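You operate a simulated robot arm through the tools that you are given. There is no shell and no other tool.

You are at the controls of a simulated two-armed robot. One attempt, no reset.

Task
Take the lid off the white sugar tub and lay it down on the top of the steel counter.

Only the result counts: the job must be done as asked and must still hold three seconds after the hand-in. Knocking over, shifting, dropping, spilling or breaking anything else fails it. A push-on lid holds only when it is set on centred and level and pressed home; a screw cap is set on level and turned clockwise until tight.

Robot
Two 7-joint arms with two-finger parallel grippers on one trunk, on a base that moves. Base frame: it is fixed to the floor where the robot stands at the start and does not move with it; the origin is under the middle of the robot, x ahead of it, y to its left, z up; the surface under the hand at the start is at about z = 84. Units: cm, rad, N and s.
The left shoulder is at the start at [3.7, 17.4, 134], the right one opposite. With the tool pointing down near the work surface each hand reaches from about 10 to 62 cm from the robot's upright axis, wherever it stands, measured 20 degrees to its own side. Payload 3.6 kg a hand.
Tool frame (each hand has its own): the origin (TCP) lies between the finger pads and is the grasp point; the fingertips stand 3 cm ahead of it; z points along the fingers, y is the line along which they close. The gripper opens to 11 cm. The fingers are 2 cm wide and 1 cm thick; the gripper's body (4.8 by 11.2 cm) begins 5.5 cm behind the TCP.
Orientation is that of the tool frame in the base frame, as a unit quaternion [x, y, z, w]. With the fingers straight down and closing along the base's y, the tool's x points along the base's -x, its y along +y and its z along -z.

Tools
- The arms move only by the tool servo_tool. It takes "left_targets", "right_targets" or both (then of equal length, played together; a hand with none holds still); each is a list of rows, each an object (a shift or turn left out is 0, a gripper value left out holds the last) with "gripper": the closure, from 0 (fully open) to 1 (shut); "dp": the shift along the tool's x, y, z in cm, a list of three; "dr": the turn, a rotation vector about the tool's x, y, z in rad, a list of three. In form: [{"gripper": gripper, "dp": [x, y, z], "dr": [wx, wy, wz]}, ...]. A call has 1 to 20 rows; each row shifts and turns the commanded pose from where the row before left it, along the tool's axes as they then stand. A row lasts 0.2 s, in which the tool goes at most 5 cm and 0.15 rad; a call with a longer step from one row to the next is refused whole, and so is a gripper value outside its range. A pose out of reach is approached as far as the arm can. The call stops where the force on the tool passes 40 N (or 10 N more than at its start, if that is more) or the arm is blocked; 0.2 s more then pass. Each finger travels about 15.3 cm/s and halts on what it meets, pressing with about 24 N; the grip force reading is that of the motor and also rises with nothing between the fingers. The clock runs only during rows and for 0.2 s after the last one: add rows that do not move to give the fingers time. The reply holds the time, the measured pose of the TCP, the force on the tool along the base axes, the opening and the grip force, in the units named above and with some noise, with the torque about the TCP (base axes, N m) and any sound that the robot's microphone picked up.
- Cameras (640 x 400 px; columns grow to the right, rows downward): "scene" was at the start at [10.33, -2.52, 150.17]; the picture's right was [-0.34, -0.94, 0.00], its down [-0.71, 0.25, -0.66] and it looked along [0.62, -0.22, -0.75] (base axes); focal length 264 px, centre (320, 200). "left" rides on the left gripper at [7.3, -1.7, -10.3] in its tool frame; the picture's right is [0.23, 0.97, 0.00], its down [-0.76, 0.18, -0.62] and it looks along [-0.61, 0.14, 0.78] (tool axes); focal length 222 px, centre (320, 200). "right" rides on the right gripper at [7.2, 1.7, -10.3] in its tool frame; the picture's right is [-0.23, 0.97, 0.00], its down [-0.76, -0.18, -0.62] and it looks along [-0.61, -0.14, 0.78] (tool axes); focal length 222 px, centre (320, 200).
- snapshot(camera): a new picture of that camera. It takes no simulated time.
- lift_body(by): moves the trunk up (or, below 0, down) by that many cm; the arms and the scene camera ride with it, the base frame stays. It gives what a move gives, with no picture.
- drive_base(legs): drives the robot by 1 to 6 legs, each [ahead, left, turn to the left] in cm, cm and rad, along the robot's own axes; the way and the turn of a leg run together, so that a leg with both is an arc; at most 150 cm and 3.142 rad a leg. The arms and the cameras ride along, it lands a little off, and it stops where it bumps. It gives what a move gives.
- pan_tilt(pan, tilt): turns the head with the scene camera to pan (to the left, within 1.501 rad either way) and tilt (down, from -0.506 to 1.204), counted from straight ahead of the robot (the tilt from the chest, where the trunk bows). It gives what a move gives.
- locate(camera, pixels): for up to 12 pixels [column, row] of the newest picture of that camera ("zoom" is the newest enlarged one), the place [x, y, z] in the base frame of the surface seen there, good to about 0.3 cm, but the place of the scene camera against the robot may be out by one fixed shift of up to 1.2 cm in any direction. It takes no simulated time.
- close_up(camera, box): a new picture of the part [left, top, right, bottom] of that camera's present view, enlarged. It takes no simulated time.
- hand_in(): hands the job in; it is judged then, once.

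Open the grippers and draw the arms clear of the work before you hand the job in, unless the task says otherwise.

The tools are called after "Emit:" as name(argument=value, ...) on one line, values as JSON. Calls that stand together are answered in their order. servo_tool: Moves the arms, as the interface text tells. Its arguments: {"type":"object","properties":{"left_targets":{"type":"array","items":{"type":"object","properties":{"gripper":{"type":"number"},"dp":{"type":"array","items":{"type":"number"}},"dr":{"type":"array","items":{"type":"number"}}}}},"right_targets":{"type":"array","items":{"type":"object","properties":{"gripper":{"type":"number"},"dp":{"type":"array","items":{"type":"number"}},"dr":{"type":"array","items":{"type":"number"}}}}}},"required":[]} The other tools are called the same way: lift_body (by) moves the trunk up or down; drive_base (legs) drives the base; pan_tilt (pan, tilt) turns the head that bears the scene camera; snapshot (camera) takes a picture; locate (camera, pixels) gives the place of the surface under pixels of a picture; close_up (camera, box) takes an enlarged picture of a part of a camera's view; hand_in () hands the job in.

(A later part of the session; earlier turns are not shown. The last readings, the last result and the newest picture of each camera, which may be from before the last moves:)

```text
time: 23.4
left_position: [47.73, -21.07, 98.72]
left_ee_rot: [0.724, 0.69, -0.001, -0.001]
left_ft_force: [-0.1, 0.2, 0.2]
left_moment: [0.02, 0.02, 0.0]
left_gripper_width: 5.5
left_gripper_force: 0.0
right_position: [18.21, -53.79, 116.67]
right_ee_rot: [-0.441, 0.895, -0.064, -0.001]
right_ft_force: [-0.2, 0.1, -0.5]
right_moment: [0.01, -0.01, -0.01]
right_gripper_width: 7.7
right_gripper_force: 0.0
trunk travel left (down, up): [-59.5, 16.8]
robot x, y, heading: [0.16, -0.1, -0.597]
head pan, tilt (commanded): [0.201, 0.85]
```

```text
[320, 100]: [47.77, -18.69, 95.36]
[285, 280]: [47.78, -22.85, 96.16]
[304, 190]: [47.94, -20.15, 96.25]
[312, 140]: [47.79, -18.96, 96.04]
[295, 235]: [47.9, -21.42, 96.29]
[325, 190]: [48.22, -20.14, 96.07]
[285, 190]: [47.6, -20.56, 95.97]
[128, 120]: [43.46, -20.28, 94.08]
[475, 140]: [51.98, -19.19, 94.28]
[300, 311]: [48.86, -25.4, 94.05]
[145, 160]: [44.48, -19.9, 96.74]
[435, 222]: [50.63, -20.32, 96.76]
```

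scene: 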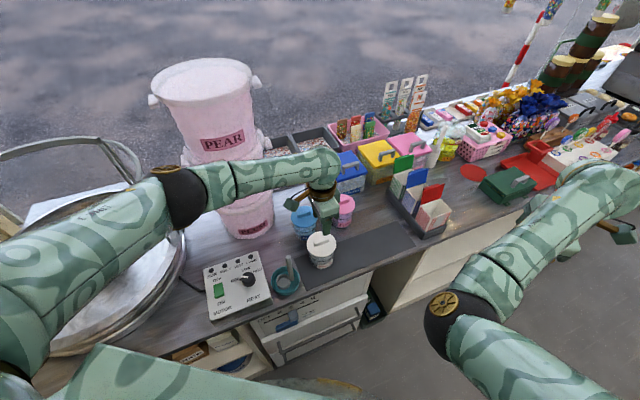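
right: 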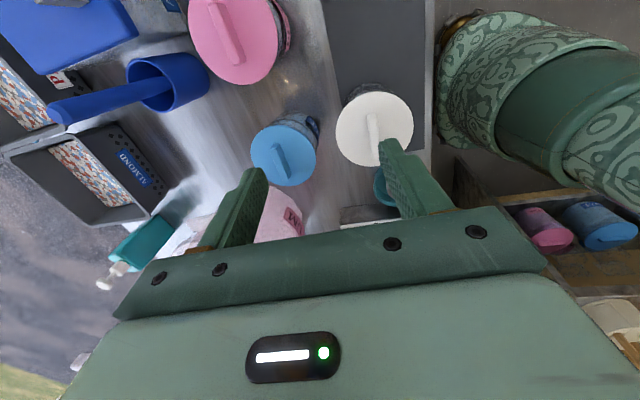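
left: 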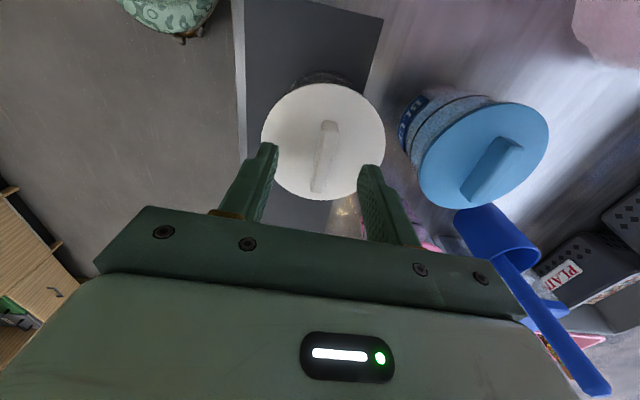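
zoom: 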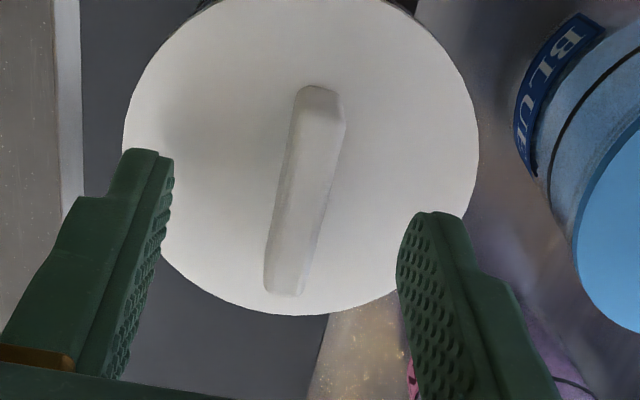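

The bar centre reads (47.85, -20.8), nearly parallel to y, and the hand is at (47.73, -21.07). I'll nudge, lower 1 cm so the tips sit about 0.4 cm above the lid, and then close on the bar in steps.

Emit:
servo_tool(left_targets=[{"dp": [0.2, 0.1, 0.5], "dr": [0, 0, -0.025]}, {"dp": [0, 0, 0.5]}, {"dp": [0, 0, 0]}])

Emit:
close_up(camera="left", box=[240, 90, 420, 230])

```text
time: 24.2
left_position: [47.93, -20.73, 97.89]
left_ee_rot: [0.716, 0.698, 0.0, 0.0]
left_ft_force: [0.1, -0.1, -0.1]
left_moment: [0.0, -0.01, 0.02]
left_gripper_width: 5.5
left_gripper_force: 0.0
right_position: [18.29, -53.75, 116.75]
right_ee_rot: [-0.441, 0.895, -0.064, -0.001]
right_ft_force: [0.2, -0.7, 0.7]
right_moment: [0.0, 0.01, -0.04]
right_gripper_width: 7.7
right_gripper_force: 0.1
trunk travel left (down, up): [-59.5, 16.8]
robot x, y, heading: [0.08, 0.35, -0.597]
head pan, tilt (commanded): [0.201, 0.85]
```

```text
2.86 times, centred on (330, 160) of left
```

zoom: 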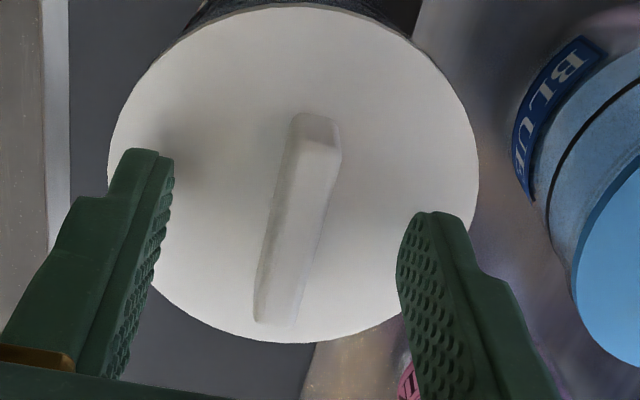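

Tips are at about z = 94.9, with the bar between them. I'll go 0.3 cm lower and close in steps, watching force and opening.

Emit:
servo_tool(left_targets=[{"dp": [0, 0, 0.3], "gripper": 0.6}, {"gripper": 0.7}, {"gripper": 0.78}, {"gripper": 0.85}, {"gripper": 0.9}, {"gripper": 1.0}, {"gripper": 1.0}, {"gripper": 1.0}])

Emit:
close_up(camera="left", box=[240, 90, 420, 230])

Emit:
close_up(camera="scene", box=[250, 170, 400, 290])

```text
time: 26.0
left_position: [47.91, -20.95, 97.41]
left_ee_rot: [0.715, 0.699, -0.001, 0.0]
left_ft_force: [-0.6, 1.3, 1.0]
left_moment: [0.01, -0.03, -0.01]
left_gripper_width: 0.98
left_gripper_force: 24.3
right_position: [18.33, -53.83, 116.76]
right_ee_rot: [-0.441, 0.895, -0.064, -0.001]
right_ft_force: [0.3, -0.5, 0.5]
right_moment: [0.03, 0.03, 0.02]
right_gripper_width: 7.68
right_gripper_force: 0.0
trunk travel left (down, up): [-59.5, 16.8]
robot x, y, heading: [0.08, -0.26, -0.601]
head pan, tilt (commanded): [0.201, 0.85]
heard: snap
```

```text
2.86 times, centred on (330, 160) of left
```

zoom: 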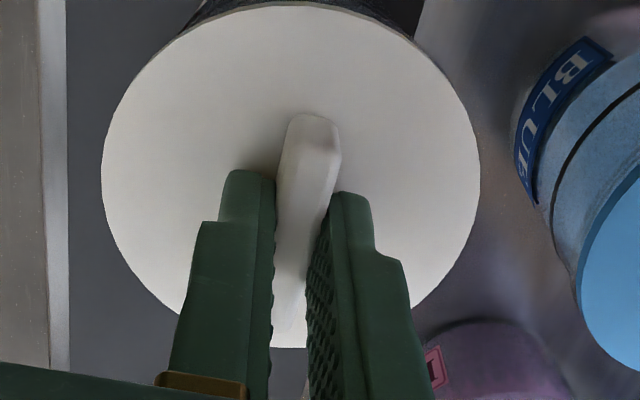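

```text
3.33 times, centred on (325, 230) of scene
```

zoom: 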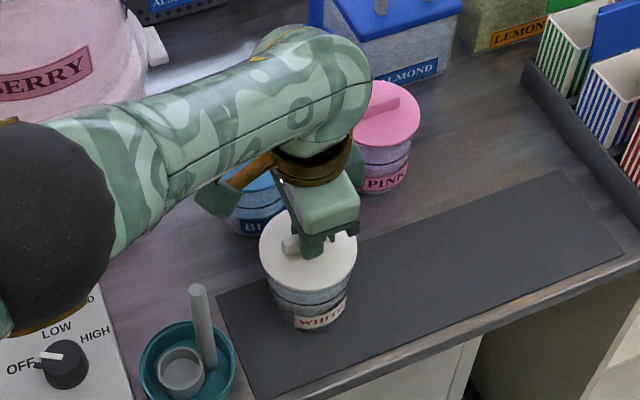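

The fingers hold the bar (opening 0.98 cm, grip 24 N), and a snap was heard, perhaps the lid shifting on its seat. I'll lift very gently by 0.9 cm and check whether the tub stays down.

Emit:
servo_tool(left_targets=[{"dp": [0, 0, -0.2]}, {"dp": [0, 0, -0.3]}, {"dp": [0, 0, -0.4]}, {"dp": [0, 0, 0]}])

Emit:
close_up(camera="left", box=[240, 50, 420, 230])

Emit:
close_up(camera="scene", box=[280, 190, 380, 290])

```text
time: 27.0
left_position: [47.87, -20.86, 98.24]
left_ee_rot: [0.715, 0.699, -0.001, -0.001]
left_ft_force: [-0.1, -0.3, -0.9]
left_moment: [0.0, 0.01, 0.02]
left_gripper_width: 0.97
left_gripper_force: 24.4
right_position: [18.32, -53.87, 116.79]
right_ee_rot: [-0.442, 0.895, -0.064, -0.001]
right_ft_force: [0.4, -0.2, -0.5]
right_moment: [0.02, -0.01, 0.0]
right_gripper_width: 7.76
right_gripper_force: 0.1
trunk travel left (down, up): [-59.5, 16.8]
robot x, y, heading: [-0.15, 0.42, -0.601]
head pan, tilt (commanded): [0.201, 0.85]
```

```text
2.22 times, centred on (330, 140) of left
```

zoom: 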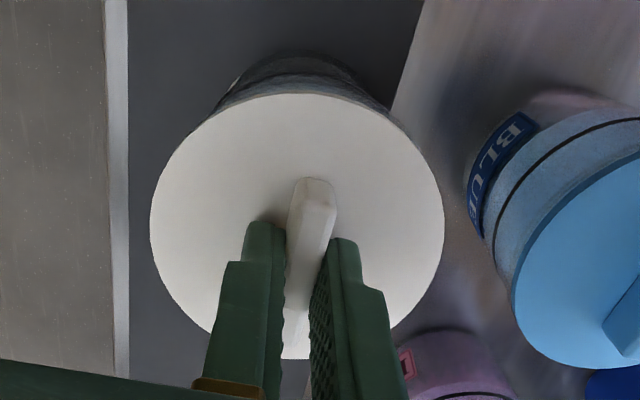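

```text
4.00 times, centred on (330, 240) of scene
```

zoom: 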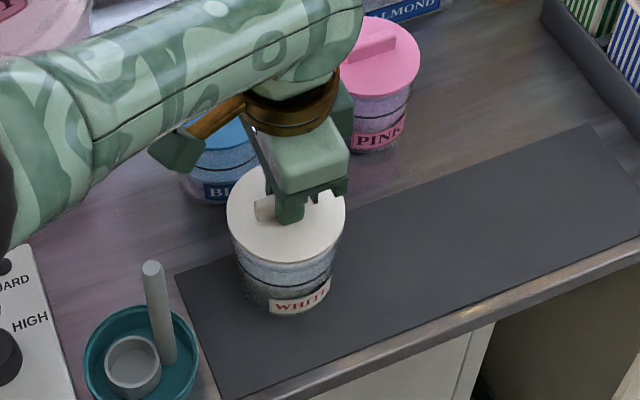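

The lid rose 0.8 cm with only about 1 N, and the tub's label stayed at the same place, scene (325, 265). I'll lift a further 2 cm slowly and check for a visible gap.

Emit:
servo_tool(left_targets=[{"dp": [0, 0, -0.5]}, {"dp": [0, 0, -0.5]}, {"dp": [0, 0, -0.5]}, {"dp": [0, 0, -0.5]}, {"dp": [0, 0, 0]}])

Emit:
close_up(camera="scene", box=[280, 190, 380, 290])

Emit:
close_up(camera="left", box=[240, 50, 420, 230])

```text
time: 28.2
left_position: [47.78, -20.85, 100.36]
left_ee_rot: [0.715, 0.699, -0.001, -0.001]
left_ft_force: [0.1, -0.2, 0.2]
left_moment: [0.03, -0.02, -0.01]
left_gripper_width: 0.98
left_gripper_force: 24.2
right_position: [18.34, -53.79, 116.73]
right_ee_rot: [-0.442, 0.895, -0.064, 0.0]
right_ft_force: [0.0, -0.6, -0.5]
right_moment: [-0.01, 0.0, 0.03]
right_gripper_width: 7.71
right_gripper_force: 0.1
trunk travel left (down, up): [-59.5, 16.8]
robot x, y, heading: [0.49, -0.25, -0.599]
head pan, tilt (commanded): [0.201, 0.85]
```

```text
4.00 times, centred on (330, 240) of scene
```

zoom: 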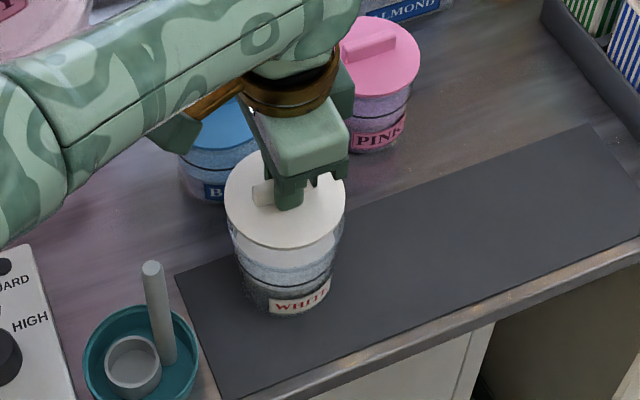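

```text
2.22 times, centred on (330, 140) of left
```

zoom: 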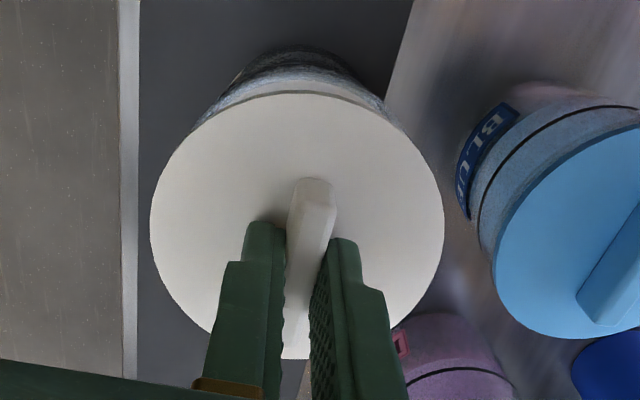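

The lid is separating while the label on the tub stays put, so the tub is not rising. I'll lift a further 9 cm to clear everything.

Emit:
servo_tool(left_targets=[{"dp": [0, 0, -0.8]}, {"dp": [0, 0, -1.2]}, {"dp": [0, 0, -1.5]}, {"dp": [0, 0, -2.0]}, {"dp": [0, 0, -2.0]}, {"dp": [0, 0, -1.5]}, {"dp": [0, 0, 0]}])

Emit:
snapshot(camera="scene")

Emit:
close_up(camera="scene", box=[260, 170, 390, 290])

Emit:
snapshot(camera="left")

```text
time: 29.8
left_position: [47.72, -21.12, 109.37]
left_ee_rot: [0.715, 0.699, -0.001, 0.0]
left_ft_force: [0.1, -0.2, 0.0]
left_moment: [-0.03, -0.02, 0.01]
left_gripper_width: 0.97
left_gripper_force: 23.8
right_position: [18.33, -53.82, 116.75]
right_ee_rot: [-0.441, 0.895, -0.064, -0.001]
right_ft_force: [0.0, -0.2, -0.7]
right_moment: [0.02, -0.02, -0.01]
right_gripper_width: 7.7
right_gripper_force: 0.0
trunk travel left (down, up): [-59.5, 16.8]
robot x, y, heading: [0.03, -0.1, -0.602]
head pan, tilt (commanded): [0.201, 0.85]
```

```text
taken
```

scene: 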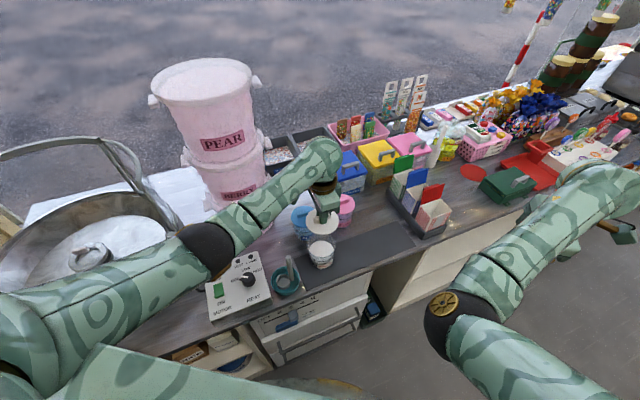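

```text
3.33 times, centred on (325, 230) of scene
```

zoom: 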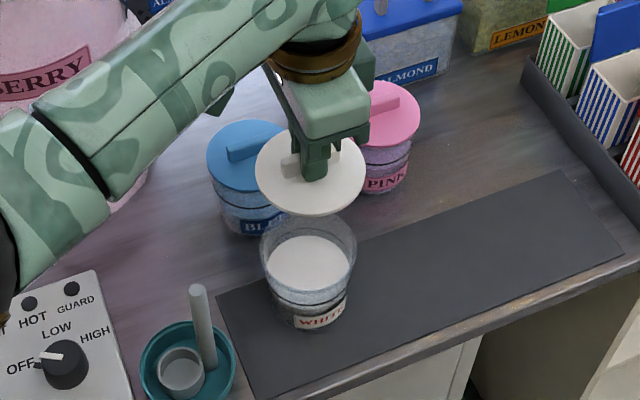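

```text
taken
```

left: 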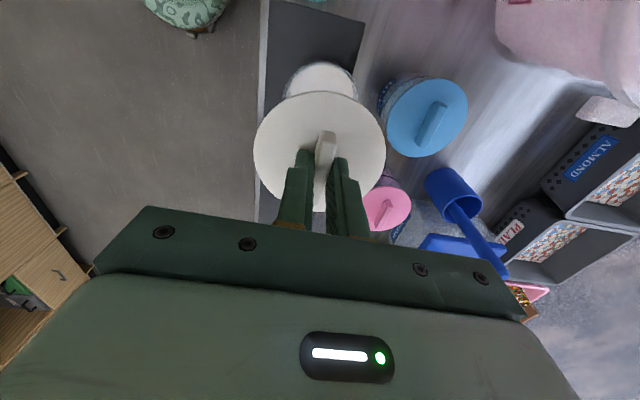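

The lid is clear of the tub, whose sugar is visible and which stands undisturbed. The elbow at scene (205, 250) seems lower than before, so I'll check its height and the free spot again before travelling.

Emit:
locate(camera="scene", pixels=[[205, 250], [220, 265], [190, 275], [250, 220], [280, 205], [120, 280], [322, 230], [310, 190], [270, 250], [285, 235], [275, 225], [290, 270]])

Emit:
locate(camera="left", pixels=[[400, 50], [380, 30], [430, 40], [370, 10], [460, 40], [325, 135], [260, 145], [383, 150], [320, 95], [430, 115]])

```text
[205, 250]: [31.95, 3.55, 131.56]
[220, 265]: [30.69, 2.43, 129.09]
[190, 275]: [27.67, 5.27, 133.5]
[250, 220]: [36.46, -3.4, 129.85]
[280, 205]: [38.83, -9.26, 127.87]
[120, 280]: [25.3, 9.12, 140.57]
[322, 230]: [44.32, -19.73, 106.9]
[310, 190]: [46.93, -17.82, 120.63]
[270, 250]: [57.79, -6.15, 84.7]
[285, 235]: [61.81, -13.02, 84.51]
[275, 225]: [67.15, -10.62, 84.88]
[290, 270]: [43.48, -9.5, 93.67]
```

```text
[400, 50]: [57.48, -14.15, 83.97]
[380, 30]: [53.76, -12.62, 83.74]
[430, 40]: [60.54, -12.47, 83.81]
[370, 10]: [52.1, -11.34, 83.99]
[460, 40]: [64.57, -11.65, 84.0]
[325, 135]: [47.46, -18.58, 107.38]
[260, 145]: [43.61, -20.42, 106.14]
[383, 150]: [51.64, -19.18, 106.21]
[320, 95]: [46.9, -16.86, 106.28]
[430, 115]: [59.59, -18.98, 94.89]
```

The elbow is at z ≈ 131, and the steel around (55.5, -9.8) reads z = 84 and is free. I'll carry the lid there level at the present height.

Emit:
servo_tool(left_targets=[{"dp": [1.9, 1.25, 0]}, {"dp": [1.9, 1.25, 0]}, {"dp": [1.9, 1.25, 0]}, {"dp": [1.9, 1.25, 0]}, {"dp": [1.9, 1.25, 0]}, {"dp": [1.95, 1.3, 0]}, {"dp": [0, 0, 0]}])

Emit:
snapshot(camera="scene")

Emit:
snapshot(camera="left")

```text
time: 31.4
left_position: [55.62, -9.54, 109.3]
left_ee_rot: [0.715, 0.699, 0.0, -0.001]
left_ft_force: [0.1, 0.1, -0.7]
left_moment: [-0.02, -0.03, -0.01]
left_gripper_width: 0.98
left_gripper_force: 24.0
right_position: [18.25, -53.7, 116.66]
right_ee_rot: [-0.441, 0.895, -0.064, -0.001]
right_ft_force: [-0.1, 0.0, 0.3]
right_moment: [-0.04, -0.04, 0.0]
right_gripper_width: 7.71
right_gripper_force: 0.0
trunk travel left (down, up): [-59.5, 16.8]
robot x, y, heading: [0.34, -0.28, -0.601]
head pan, tilt (commanded): [0.201, 0.85]
```

```text
taken
```

scene: 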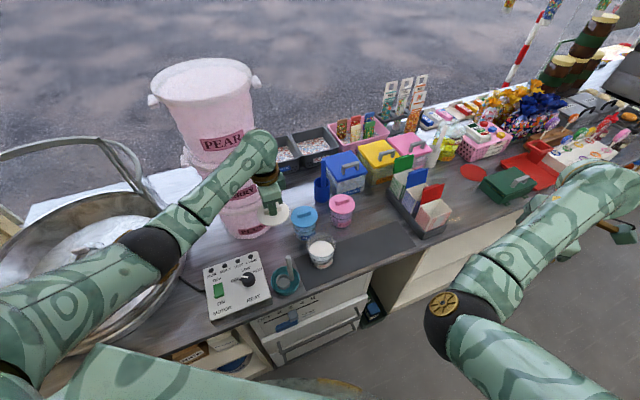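

```text
taken
```

left: 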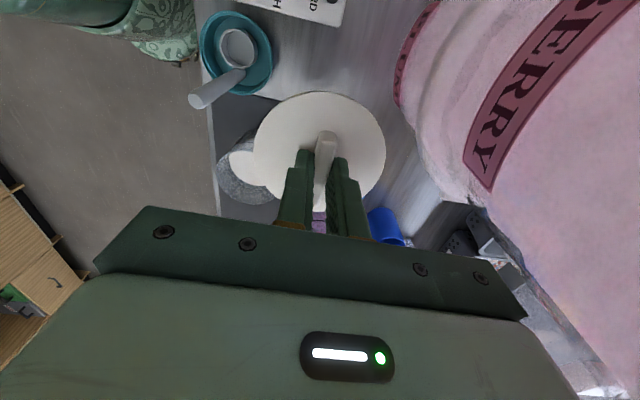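

The lid hangs over the free steel. The tower is close on the right of the hand view, so I'll measure its nearest points and the wrist before going down.

Emit:
locate(camera="left", pixels=[[490, 195], [415, 130], [400, 80], [460, 190], [470, 80], [600, 330], [385, 150], [320, 97], [256, 150], [240, 90], [400, 180]])

Emit:
locate(camera="scene", pixels=[[265, 150], [275, 165], [270, 185], [255, 175], [240, 160], [230, 215], [262, 230], [255, 195], [258, 212], [285, 214], [245, 150]])

Emit:
close_up(camera="scene", box=[180, 120, 340, 270])

```text
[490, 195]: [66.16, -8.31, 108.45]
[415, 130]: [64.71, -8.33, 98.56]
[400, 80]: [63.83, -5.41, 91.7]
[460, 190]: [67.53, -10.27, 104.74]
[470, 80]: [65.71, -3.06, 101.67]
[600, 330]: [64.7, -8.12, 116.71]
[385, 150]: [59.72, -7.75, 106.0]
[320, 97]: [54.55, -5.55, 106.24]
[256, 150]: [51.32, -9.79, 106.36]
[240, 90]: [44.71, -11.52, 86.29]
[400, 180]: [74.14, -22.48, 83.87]
```

```text
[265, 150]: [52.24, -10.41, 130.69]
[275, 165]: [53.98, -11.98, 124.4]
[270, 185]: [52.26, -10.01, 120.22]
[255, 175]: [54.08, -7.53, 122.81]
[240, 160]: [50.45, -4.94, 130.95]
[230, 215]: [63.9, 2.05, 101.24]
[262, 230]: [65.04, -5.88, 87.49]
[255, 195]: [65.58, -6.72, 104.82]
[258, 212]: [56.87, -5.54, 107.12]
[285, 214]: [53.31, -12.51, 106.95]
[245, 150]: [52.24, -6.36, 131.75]
```

```text
2.67 times, centred on (260, 195) of scene
```

zoom: 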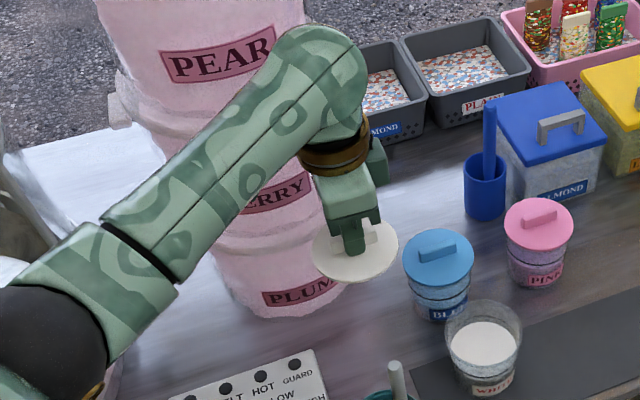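

Clearance from the gripper to the tower is over 3 cm, and the lid is level (rim z 106.0–106.4). I'll shift back 0.5 cm and descend 17 cm to z ≈ 92.

Emit:
servo_tool(left_targets=[{"dp": [0, -0.5, 1.5]}, {"dp": [0, 0, 2.5]}, {"dp": [0, 0, 2.5]}, {"dp": [0, 0, 2.5]}, {"dp": [0, 0, 2.5]}, {"dp": [0, 0, 2.5]}, {"dp": [0, 0, 2.0]}, {"dp": [0, 0, 1.0]}, {"dp": [0, 0, 0]}])

Emit:
snapshot(camera="left")

Emit:
close_up(camera="scene", box=[180, 150, 340, 290])

```text
time: 33.4
left_position: [54.77, -9.0, 92.72]
left_ee_rot: [0.716, 0.698, 0.0, 0.0]
left_ft_force: [-1.1, -0.8, 0.1]
left_moment: [0.02, -0.01, 0.03]
left_gripper_width: 0.98
left_gripper_force: 24.1
left hand out of reach, approached as far as the arm can: row 8
right_position: [18.32, -53.71, 116.72]
right_ee_rot: [-0.441, 0.895, -0.063, -0.002]
right_ft_force: [0.2, -0.2, 0.8]
right_moment: [-0.01, -0.02, -0.02]
right_gripper_width: 7.7
right_gripper_force: 0.0
trunk travel left (down, up): [-59.5, 16.8]
robot x, y, heading: [0.03, -0.09, -0.6]
head pan, tilt (commanded): [0.201, 0.85]
```

```text
taken
```

left: 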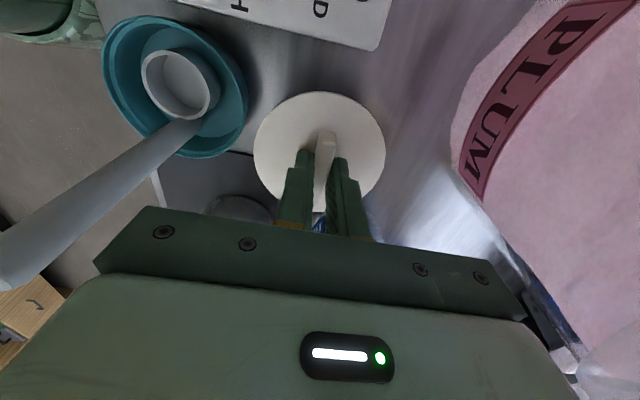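

```text
2.86 times, centred on (260, 220) of scene
```

zoom: 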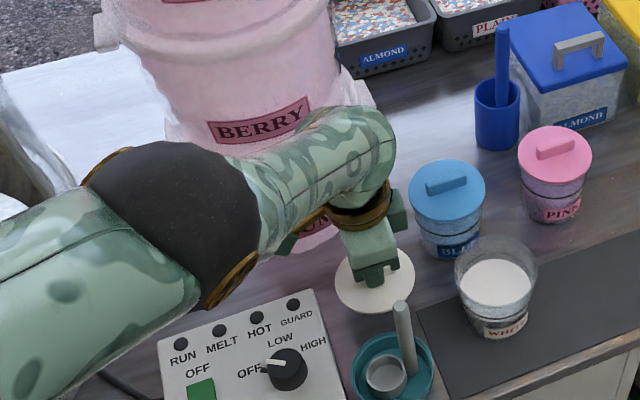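

The arm ran out of reach at z = 92.7 because the trunk is raised. I'll check the elbow height, then raise the hand and lower the trunk to regain downward range.

Emit:
locate(camera="zoom", pixels=[[170, 220], [210, 290], [240, 250], [60, 270], [270, 180], [495, 238], [458, 265], [530, 265], [345, 280], [410, 285], [375, 312], [403, 305]])

```text
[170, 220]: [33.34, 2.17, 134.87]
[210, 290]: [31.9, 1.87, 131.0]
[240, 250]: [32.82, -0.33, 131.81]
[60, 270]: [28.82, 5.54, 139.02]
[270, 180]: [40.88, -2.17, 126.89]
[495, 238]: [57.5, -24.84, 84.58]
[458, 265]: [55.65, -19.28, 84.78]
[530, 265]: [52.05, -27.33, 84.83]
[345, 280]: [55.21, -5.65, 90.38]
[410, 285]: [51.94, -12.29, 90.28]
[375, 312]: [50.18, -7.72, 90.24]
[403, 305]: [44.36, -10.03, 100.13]
```

The elbow is high at z ≈ 131, so the trunk can come down. I'll raise the hand 11 cm and then lower the trunk 11 cm, leaving the lid at its present height.

Emit:
servo_tool(left_targets=[{"dp": [0, 0, -1.5]}, {"dp": [0, 0, -2.5]}, {"dp": [0, 0, -2.5]}, {"dp": [0, 0, -2.5]}, {"dp": [0, 0, -2.0]}, {"dp": [0, 0, 0]}])

Emit:
lift_body(by=-10)

Emit:
snapshot(camera="left")

Emit:
snapshot(camera="scene")

```text
time: 34.8
left_position: [58.76, -11.82, 100.61]
left_ee_rot: [0.716, 0.699, -0.001, -0.002]
left_ft_force: [-0.4, -0.1, -0.8]
left_moment: [0.0, 0.0, -0.01]
left_gripper_width: 0.98
left_gripper_force: 23.5
left hand out of reach, approached as far as the arm can: row 1, 2, 3, 4, 5
right_position: [18.28, -53.82, 116.76]
right_ee_rot: [-0.44, 0.896, -0.063, -0.001]
right_ft_force: [0.3, -0.1, 0.1]
right_moment: [-0.02, -0.01, 0.0]
right_gripper_width: 7.7
right_gripper_force: 0.1
trunk travel left (down, up): [-59.5, 16.8]
robot x, y, heading: [-0.22, -0.12, -0.598]
head pan, tilt (commanded): [0.201, 0.85]
```

```text
time: 35.5
left_position: [59.26, -12.13, 97.11]
left_ee_rot: [0.717, 0.698, 0.001, 0.002]
left_ft_force: [-9.2, 8.3, 17.8]
left_moment: [-0.44, 0.24, -0.32]
left_gripper_width: 0.99
left_gripper_force: 24.3
right_position: [17.79, -54.31, 112.77]
right_ee_rot: [-0.437, 0.897, -0.069, -0.009]
right_ft_force: [0.1, -0.5, 0.6]
right_moment: [0.04, 0.0, 0.0]
right_gripper_width: 7.7
right_gripper_force: 0.1
trunk travel left (down, up): [-55.3, 21.0]
robot x, y, heading: [-0.28, -0.12, -0.594]
head pan, tilt (commanded): [0.201, 0.85]
stopped: the force on the tool passed its limit at 55 N (the readings are from after the stop); the commanded pose is now the measured one
```

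```text
taken
```

left: 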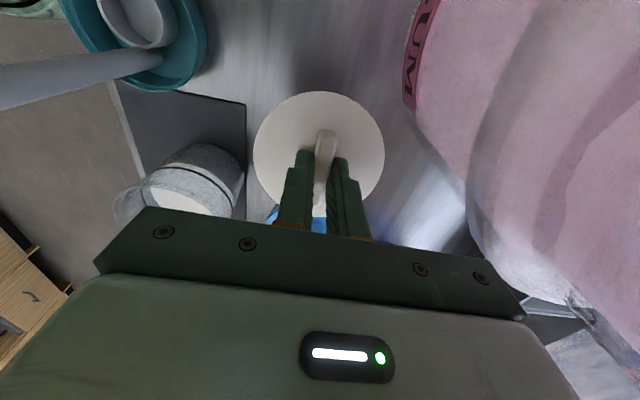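

```text
taken
```

scene: 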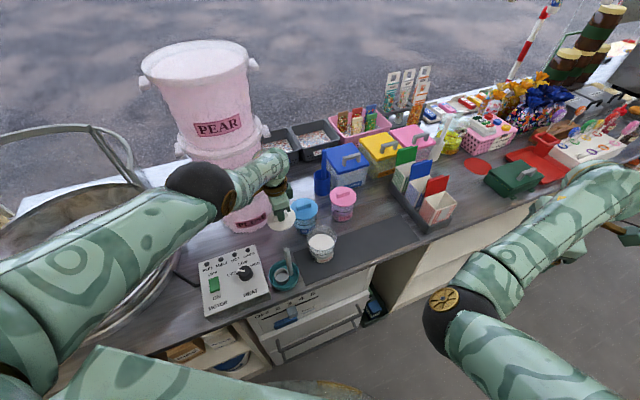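

The hand drifted outward to (59.3, -12.1) and the trunk motion stopped on contact (18 N up), so the lid's edge is probably on the blue tub. I must not move before seeing the contact, so I'll take close views.

Emit:
close_up(camera="scene", box=[230, 140, 350, 260])

Emit:
close_up(camera="left", box=[220, 80, 440, 240])

Emit:
locate(camera="left", pixels=[[275, 217], [320, 222], [256, 150], [383, 150], [320, 95], [385, 235], [420, 110], [470, 180], [560, 260], [320, 200]])

Emit:
locate(camera="scene", pixels=[[302, 205], [310, 205], [305, 225], [343, 192], [322, 240], [283, 222], [270, 220], [290, 225], [280, 190], [270, 165], [250, 160]])

```text
3.33 times, centred on (290, 200) of scene
```

zoom: 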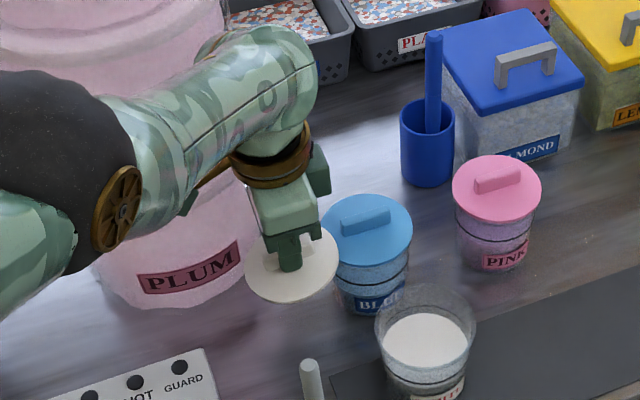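

```text
2.50 times, centred on (330, 160) of left
```

zoom: 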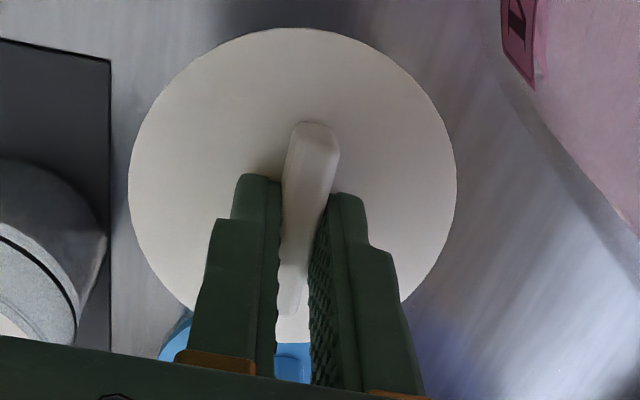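

```text
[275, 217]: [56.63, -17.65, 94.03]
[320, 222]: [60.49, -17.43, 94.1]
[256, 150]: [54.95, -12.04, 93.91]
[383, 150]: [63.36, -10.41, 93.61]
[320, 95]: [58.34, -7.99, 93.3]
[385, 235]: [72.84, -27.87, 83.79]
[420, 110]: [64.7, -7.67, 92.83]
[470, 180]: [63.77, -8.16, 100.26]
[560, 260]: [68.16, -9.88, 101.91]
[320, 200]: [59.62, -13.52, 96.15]
```

```text
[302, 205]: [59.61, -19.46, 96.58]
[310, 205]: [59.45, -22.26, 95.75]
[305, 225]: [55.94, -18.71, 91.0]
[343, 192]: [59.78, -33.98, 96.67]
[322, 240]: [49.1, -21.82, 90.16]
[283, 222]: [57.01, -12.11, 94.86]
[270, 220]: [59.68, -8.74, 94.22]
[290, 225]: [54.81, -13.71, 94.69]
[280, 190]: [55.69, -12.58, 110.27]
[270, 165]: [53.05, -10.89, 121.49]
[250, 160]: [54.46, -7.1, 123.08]
```

The white lid's -y edge rests on the rim of the blue lid (both at z ≈ 94), slightly tilted, and nothing has tipped yet. The cleanest release is to reverse the trunk motion straight up, so I'll raise it 5 cm.

Emit:
lift_body(by=5)

Emit:
close_up(camera="scene", box=[230, 140, 350, 260])

Emit:
snapshot(camera="left")

```text
time: 36.4
left_position: [59.26, -12.0, 101.93]
left_ee_rot: [0.716, 0.698, 0.001, 0.002]
left_ft_force: [0.1, -0.6, 0.0]
left_moment: [0.0, 0.0, 0.01]
left_gripper_width: 0.97
left_gripper_force: 23.8
right_position: [17.73, -54.67, 117.72]
right_ee_rot: [-0.437, 0.897, -0.069, -0.01]
right_ft_force: [-0.1, 0.1, 0.7]
right_moment: [0.02, 0.01, 0.0]
right_gripper_width: 7.68
right_gripper_force: 0.1
trunk travel left (down, up): [-60.3, 16.0]
robot x, y, heading: [-0.24, -0.25, -0.599]
head pan, tilt (commanded): [0.201, 0.85]
```

```text
3.33 times, centred on (290, 200) of scene
```

zoom: 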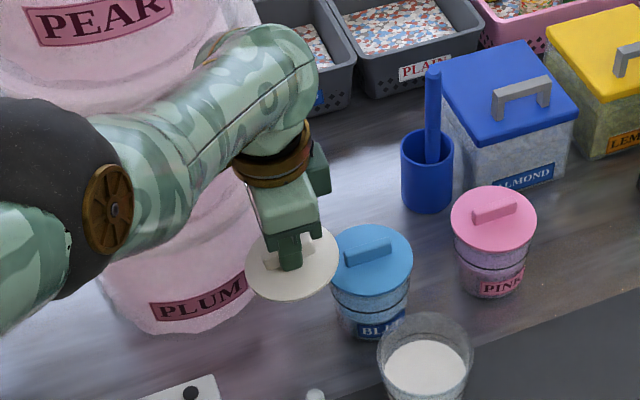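

```text
taken
```

left: 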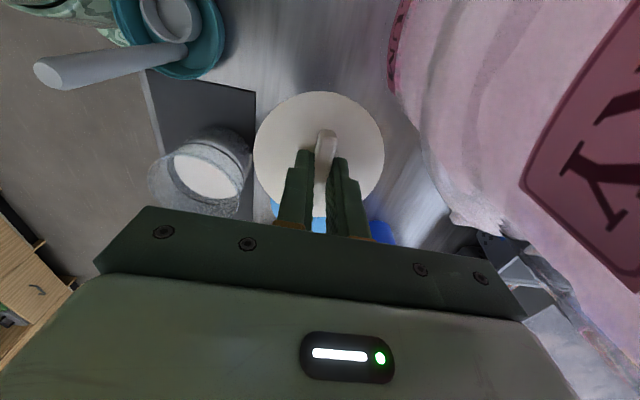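

The force dropped to zero and the blue tub still stands. The gripper's end is now within about 2 cm of the tower, so I'll back the base straight out 4.5 cm along its heading, which brings the hand to about (55.5, -9.5).

Emit:
drive_base(legs=[[-4.5, 0, 0]])

Emit:
snapshot(camera="scene")

Emit:
snapshot(camera="left")

```text
time: 37.3
left_position: [55.6, -9.55, 102.0]
left_ee_rot: [0.715, 0.699, 0.001, 0.002]
left_ft_force: [0.0, -0.1, 0.3]
left_moment: [0.03, -0.01, -0.02]
left_gripper_width: 0.99
left_gripper_force: 23.9
right_position: [14.1, -52.01, 117.75]
right_ee_rot: [-0.437, 0.897, -0.067, -0.009]
right_ft_force: [-0.2, 0.3, 0.4]
right_moment: [0.0, 0.02, -0.01]
right_gripper_width: 7.7
right_gripper_force: 0.1
trunk travel left (down, up): [-60.3, 16.0]
robot x, y, heading: [-3.96, 2.48, -0.599]
head pan, tilt (commanded): [0.201, 0.85]
```

```text
taken
```

scene: 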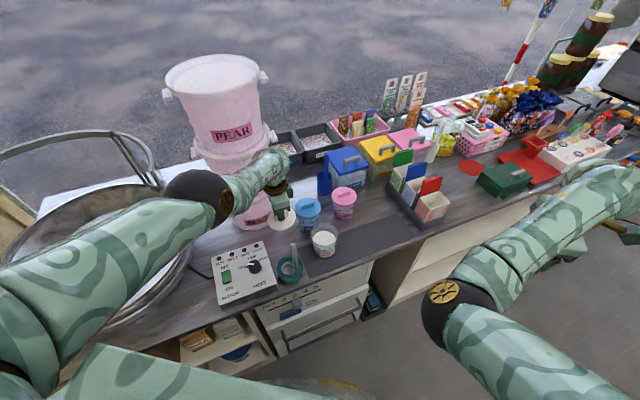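

```text
taken
```

left: 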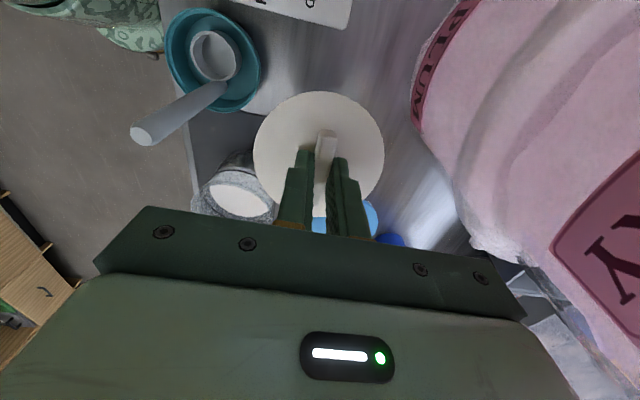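

The hand is back over the free spot at (55.6, -9.55, 102). I'll check the lid's tilt in the grip, whether the blue tub moved, and the elbow height.

Emit:
locate(camera="left", pixels=[[256, 150], [383, 150], [320, 95], [300, 110], [350, 110], [270, 180], [375, 175], [370, 215], [420, 110], [455, 170], [140, 130], [245, 105]])

Emit:
close_up(camera="scene", box=[230, 150, 370, 270])

Emit:
locate(camera="scene", pixels=[[307, 207], [343, 195], [190, 190], [225, 205], [250, 180], [295, 257], [285, 232], [325, 232]])

```text
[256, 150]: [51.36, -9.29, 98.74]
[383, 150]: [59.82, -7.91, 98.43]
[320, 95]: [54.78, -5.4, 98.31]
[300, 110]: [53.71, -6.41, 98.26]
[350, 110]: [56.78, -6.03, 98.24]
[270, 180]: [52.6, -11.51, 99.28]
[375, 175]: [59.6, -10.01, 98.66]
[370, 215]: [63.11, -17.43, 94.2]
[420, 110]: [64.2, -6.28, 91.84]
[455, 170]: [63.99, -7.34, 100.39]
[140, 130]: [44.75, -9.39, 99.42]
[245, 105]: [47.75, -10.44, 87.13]
```

```text
3.33 times, centred on (300, 210) of scene
```

zoom: 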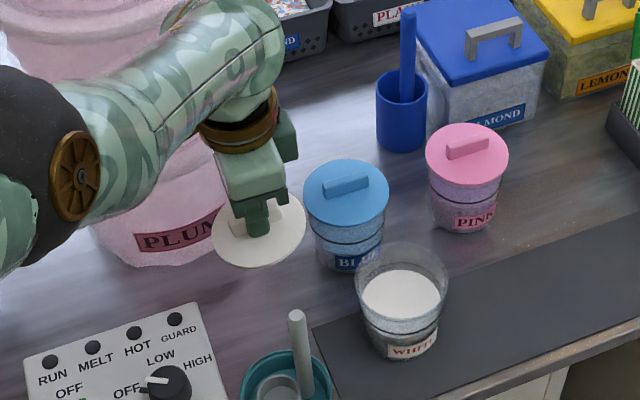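

```text
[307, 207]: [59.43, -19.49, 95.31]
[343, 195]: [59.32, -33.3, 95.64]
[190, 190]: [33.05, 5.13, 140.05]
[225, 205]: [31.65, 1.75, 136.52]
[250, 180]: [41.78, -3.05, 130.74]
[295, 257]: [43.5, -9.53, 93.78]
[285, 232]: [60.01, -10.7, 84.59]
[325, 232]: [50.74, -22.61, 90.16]
```

The blue tub is where it was (59.4, -19.5). The lid tilted about 8° in the grip, with its +y edge lower (98.3 against 99.0). I'll test a small counter-tilt of 0.05 rad about the finger axis to see whether the arm can follow without drifting.

Emit:
servo_tool(left_targets=[{"dr": [0, 0.05, 0]}, {"dp": [0, 0, 0]}])

```text
time: 37.9
left_position: [55.41, -8.77, 102.32]
left_ee_rot: [0.715, 0.699, 0.018, -0.014]
left_ft_force: [-0.2, 0.8, 0.0]
left_moment: [-0.02, -0.02, 0.01]
left_gripper_width: 0.97
left_gripper_force: 24.3
left hand out of reach, approached as far as the arm can: row 1
right_position: [13.9, -52.14, 117.86]
right_ee_rot: [-0.436, 0.897, -0.069, -0.01]
right_ft_force: [-0.7, -0.1, -0.8]
right_moment: [0.01, -0.05, 0.0]
right_gripper_width: 7.68
right_gripper_force: 0.2
trunk travel left (down, up): [-60.3, 16.0]
robot x, y, heading: [-3.76, 2.84, -0.599]
head pan, tilt (commanded): [0.201, 0.85]
```

The hand tilted by 0.045 rad but drifted 0.8 cm in +y, so arm moves here are costly. I'll use rigid moves instead: shift the base 1 cm to its right to re-centre the lid, then check before lowering with the trunk.

Emit:
drive_base(legs=[[0, -1.0, 0]])

Emit:
snapshot(camera="left")

Emit:
locate(camera="left", pixels=[[256, 150], [383, 150], [320, 95], [300, 110], [350, 110], [270, 180], [375, 175], [420, 110], [455, 170], [140, 130], [245, 105], [345, 25]])

```text
time: 38.6
left_position: [54.94, -9.45, 102.18]
left_ee_rot: [0.715, 0.698, 0.019, -0.015]
left_ft_force: [-0.4, 0.0, 0.1]
left_moment: [-0.02, 0.02, 0.01]
left_gripper_width: 0.99
left_gripper_force: 24.2
right_position: [13.57, -52.83, 117.77]
right_ee_rot: [-0.436, 0.897, -0.069, -0.01]
right_ft_force: [-0.4, 0.6, 0.1]
right_moment: [0.01, 0.04, 0.03]
right_gripper_width: 7.69
right_gripper_force: 0.1
trunk travel left (down, up): [-60.3, 16.0]
robot x, y, heading: [-4.39, 1.83, -0.596]
head pan, tilt (commanded): [0.201, 0.85]
```

```text
taken
```

left: 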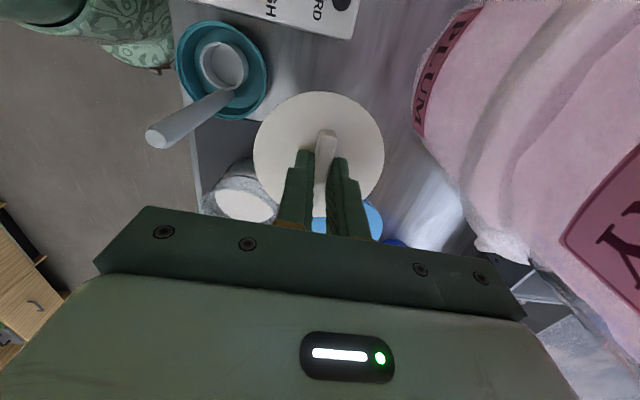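

```text
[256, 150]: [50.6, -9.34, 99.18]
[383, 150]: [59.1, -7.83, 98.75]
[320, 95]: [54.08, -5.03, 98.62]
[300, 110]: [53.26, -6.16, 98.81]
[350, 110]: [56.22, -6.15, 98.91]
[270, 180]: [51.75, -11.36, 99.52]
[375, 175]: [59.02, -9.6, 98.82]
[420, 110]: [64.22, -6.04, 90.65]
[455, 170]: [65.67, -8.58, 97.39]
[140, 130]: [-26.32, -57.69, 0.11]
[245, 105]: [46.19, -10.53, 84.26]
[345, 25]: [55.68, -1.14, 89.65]
```

The lid is centred at (54.9, -9.4) with its tilt down to about 5°. It has 3 cm or more to the control box corner (55.7, -1.1), the ring, both tubs and the tower, so I'll lower the trunk 9 cm.

Emit:
lift_body(by=-9)

Emit:
snapshot(camera="left")

Emit:
snapshot(camera="scene")

```text
time: 39.9
left_position: [54.88, -9.59, 92.64]
left_ee_rot: [0.715, 0.699, 0.017, -0.02]
left_ft_force: [0.0, 0.1, -0.1]
left_moment: [0.01, 0.0, 0.0]
left_gripper_width: 0.96
left_gripper_force: 24.0
right_position: [13.43, -53.11, 109.0]
right_ee_rot: [-0.436, 0.897, -0.071, -0.008]
right_ft_force: [0.6, -0.2, 0.0]
right_moment: [0.01, 0.02, 0.01]
right_gripper_width: 7.73
right_gripper_force: 0.0
trunk travel left (down, up): [-51.3, 25.0]
robot x, y, heading: [-4.15, 1.23, -0.599]
head pan, tilt (commanded): [0.201, 0.85]
```

```text
taken
```

left: 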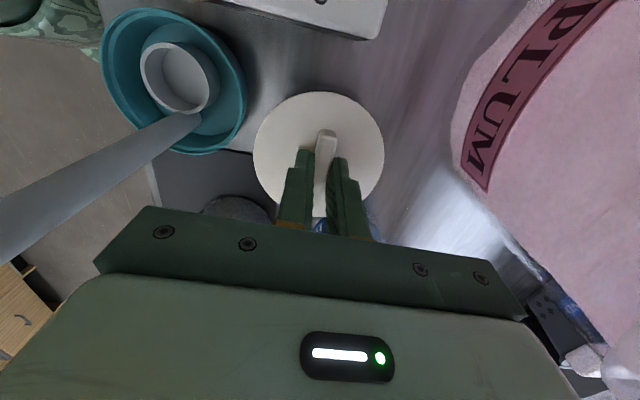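

```text
taken
```

scene: 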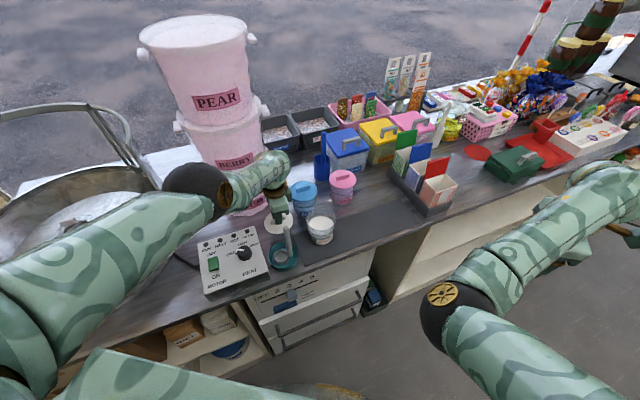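

No contact yet at z ≈ 92.7, and all neighbours are clear in both views. I'll lower another 2.5 cm.

Emit:
lift_body(by=-2.5)

Emit:
close_up(camera="scene", box=[220, 170, 350, 280])

Emit:
snapshot(camera="left")

```text
time: 40.6
left_position: [54.87, -9.71, 89.89]
left_ee_rot: [0.715, 0.698, 0.017, -0.023]
left_ft_force: [-0.6, 0.5, -0.4]
left_moment: [0.02, 0.03, 0.0]
left_gripper_width: 0.97
left_gripper_force: 24.4
right_position: [13.4, -53.14, 106.52]
right_ee_rot: [-0.436, 0.897, -0.072, -0.008]
right_ft_force: [0.1, 0.2, -0.2]
right_moment: [0.03, -0.02, 0.02]
right_gripper_width: 7.67
right_gripper_force: 0.1
trunk travel left (down, up): [-48.8, 27.5]
robot x, y, heading: [-4.35, 1.67, -0.599]
head pan, tilt (commanded): [0.201, 0.85]
```

```text
3.64 times, centred on (285, 225) of scene
```

zoom: 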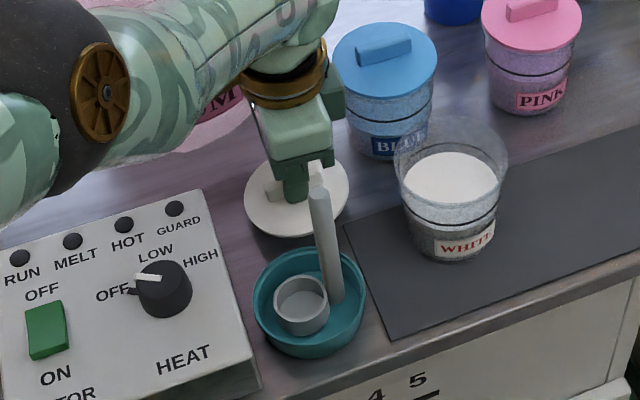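

```text
taken
```

left: 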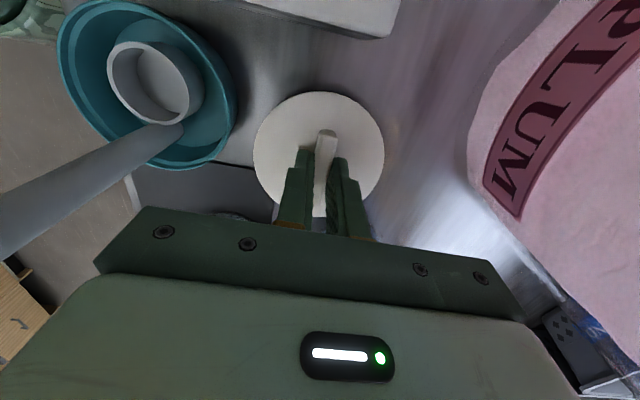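

Still no contact at z = 89.9, and the lid hangs over bare steel between the ring and the tubs. I'll lower another 0.8 cm.

Emit:
lift_body(by=-0.8)

Emit:
snapshot(camera="left")

Emit:
locate(camera="left", pixels=[[258, 150], [382, 150], [320, 95], [300, 110], [350, 110], [270, 180], [375, 175], [400, 150], [240, 130], [380, 33], [330, 75]])

```text
time: 41.2
left_position: [55.0, -9.74, 89.16]
left_ee_rot: [0.715, 0.699, 0.018, -0.024]
left_ft_force: [0.5, 0.8, 0.4]
left_moment: [-0.01, -0.02, 0.02]
left_gripper_width: 0.97
left_gripper_force: 24.1
right_position: [13.39, -53.13, 105.73]
right_ee_rot: [-0.436, 0.897, -0.07, -0.01]
right_ft_force: [0.1, -0.2, -0.3]
right_moment: [-0.04, 0.0, 0.02]
right_gripper_width: 7.69
right_gripper_force: 0.0
trunk travel left (down, up): [-48.0, 28.3]
robot x, y, heading: [-4.64, 1.72, -0.598]
head pan, tilt (commanded): [0.201, 0.85]
```

```text
taken
```

left: 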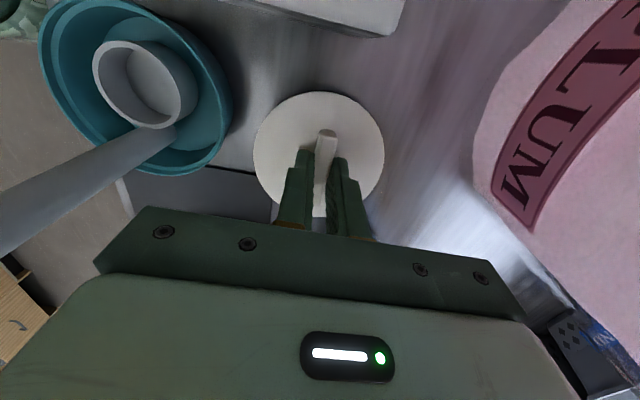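

```text
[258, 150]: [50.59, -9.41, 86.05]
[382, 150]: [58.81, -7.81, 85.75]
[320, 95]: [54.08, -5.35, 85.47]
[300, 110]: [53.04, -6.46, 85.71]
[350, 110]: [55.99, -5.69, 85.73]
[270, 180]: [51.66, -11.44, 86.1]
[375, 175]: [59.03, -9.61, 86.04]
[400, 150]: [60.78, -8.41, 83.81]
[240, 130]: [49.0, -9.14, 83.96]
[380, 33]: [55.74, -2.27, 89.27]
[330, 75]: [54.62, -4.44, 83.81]
```

The lid's top is at 85.5–86.1 against the counter at 83.9, so about a centimetre or less is left. I'll lower 0.5 cm.

Emit:
lift_body(by=-0.5)

```text
time: 41.7
left_position: [55.06, -9.65, 88.67]
left_ee_rot: [0.714, 0.699, 0.017, -0.024]
left_ft_force: [-0.6, -0.2, -1.5]
left_moment: [-0.03, -0.04, -0.02]
left_gripper_width: 0.97
left_gripper_force: 24.0
right_position: [13.27, -53.22, 105.16]
right_ee_rot: [-0.436, 0.897, -0.071, -0.01]
right_ft_force: [0.4, 0.5, 0.6]
right_moment: [0.0, 0.03, -0.02]
right_gripper_width: 7.67
right_gripper_force: 0.1
trunk travel left (down, up): [-47.5, 28.8]
robot x, y, heading: [-4.07, 1.72, -0.603]
head pan, tilt (commanded): [0.201, 0.85]
```

No contact at z = 88.67 yet. I'll lower another 0.4 cm and watch the force.

Emit:
lift_body(by=-0.4)

Emit:
snapshot(camera="left")

Emit:
locate(camera="left", pixels=[[258, 150], [382, 150], [320, 95], [300, 110], [350, 110], [270, 180], [375, 175], [400, 150], [240, 130], [340, 100]])

```text
time: 42.2
left_position: [55.13, -9.79, 88.51]
left_ee_rot: [0.715, 0.699, 0.018, -0.023]
left_ft_force: [-1.3, 2.2, 17.8]
left_moment: [0.61, 0.01, 0.04]
left_gripper_width: 0.97
left_gripper_force: 23.9
right_position: [13.18, -53.06, 104.72]
right_ee_rot: [-0.435, 0.898, -0.07, -0.009]
right_ft_force: [0.2, -0.3, 1.4]
right_moment: [0.0, -0.02, -0.02]
right_gripper_width: 7.68
right_gripper_force: 0.0
trunk travel left (down, up): [-47.1, 29.2]
robot x, y, heading: [-4.44, 2.02, -0.597]
head pan, tilt (commanded): [0.201, 0.85]
```

```text
taken
```

left: 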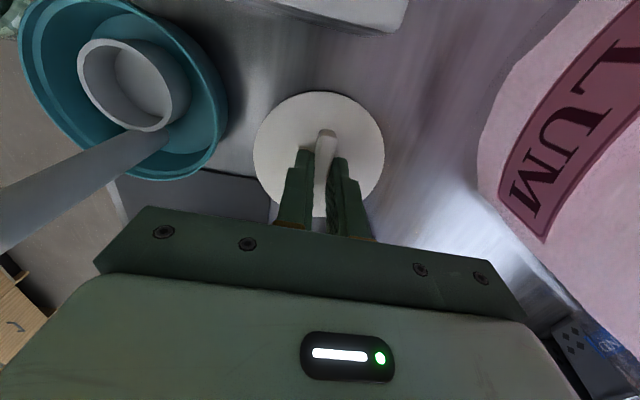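

```text
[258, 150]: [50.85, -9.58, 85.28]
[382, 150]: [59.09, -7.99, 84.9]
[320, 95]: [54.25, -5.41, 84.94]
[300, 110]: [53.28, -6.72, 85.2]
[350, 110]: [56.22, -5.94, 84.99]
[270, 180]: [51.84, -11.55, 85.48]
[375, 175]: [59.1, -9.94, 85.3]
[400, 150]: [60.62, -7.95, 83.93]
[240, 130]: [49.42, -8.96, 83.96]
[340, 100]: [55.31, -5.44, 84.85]
```

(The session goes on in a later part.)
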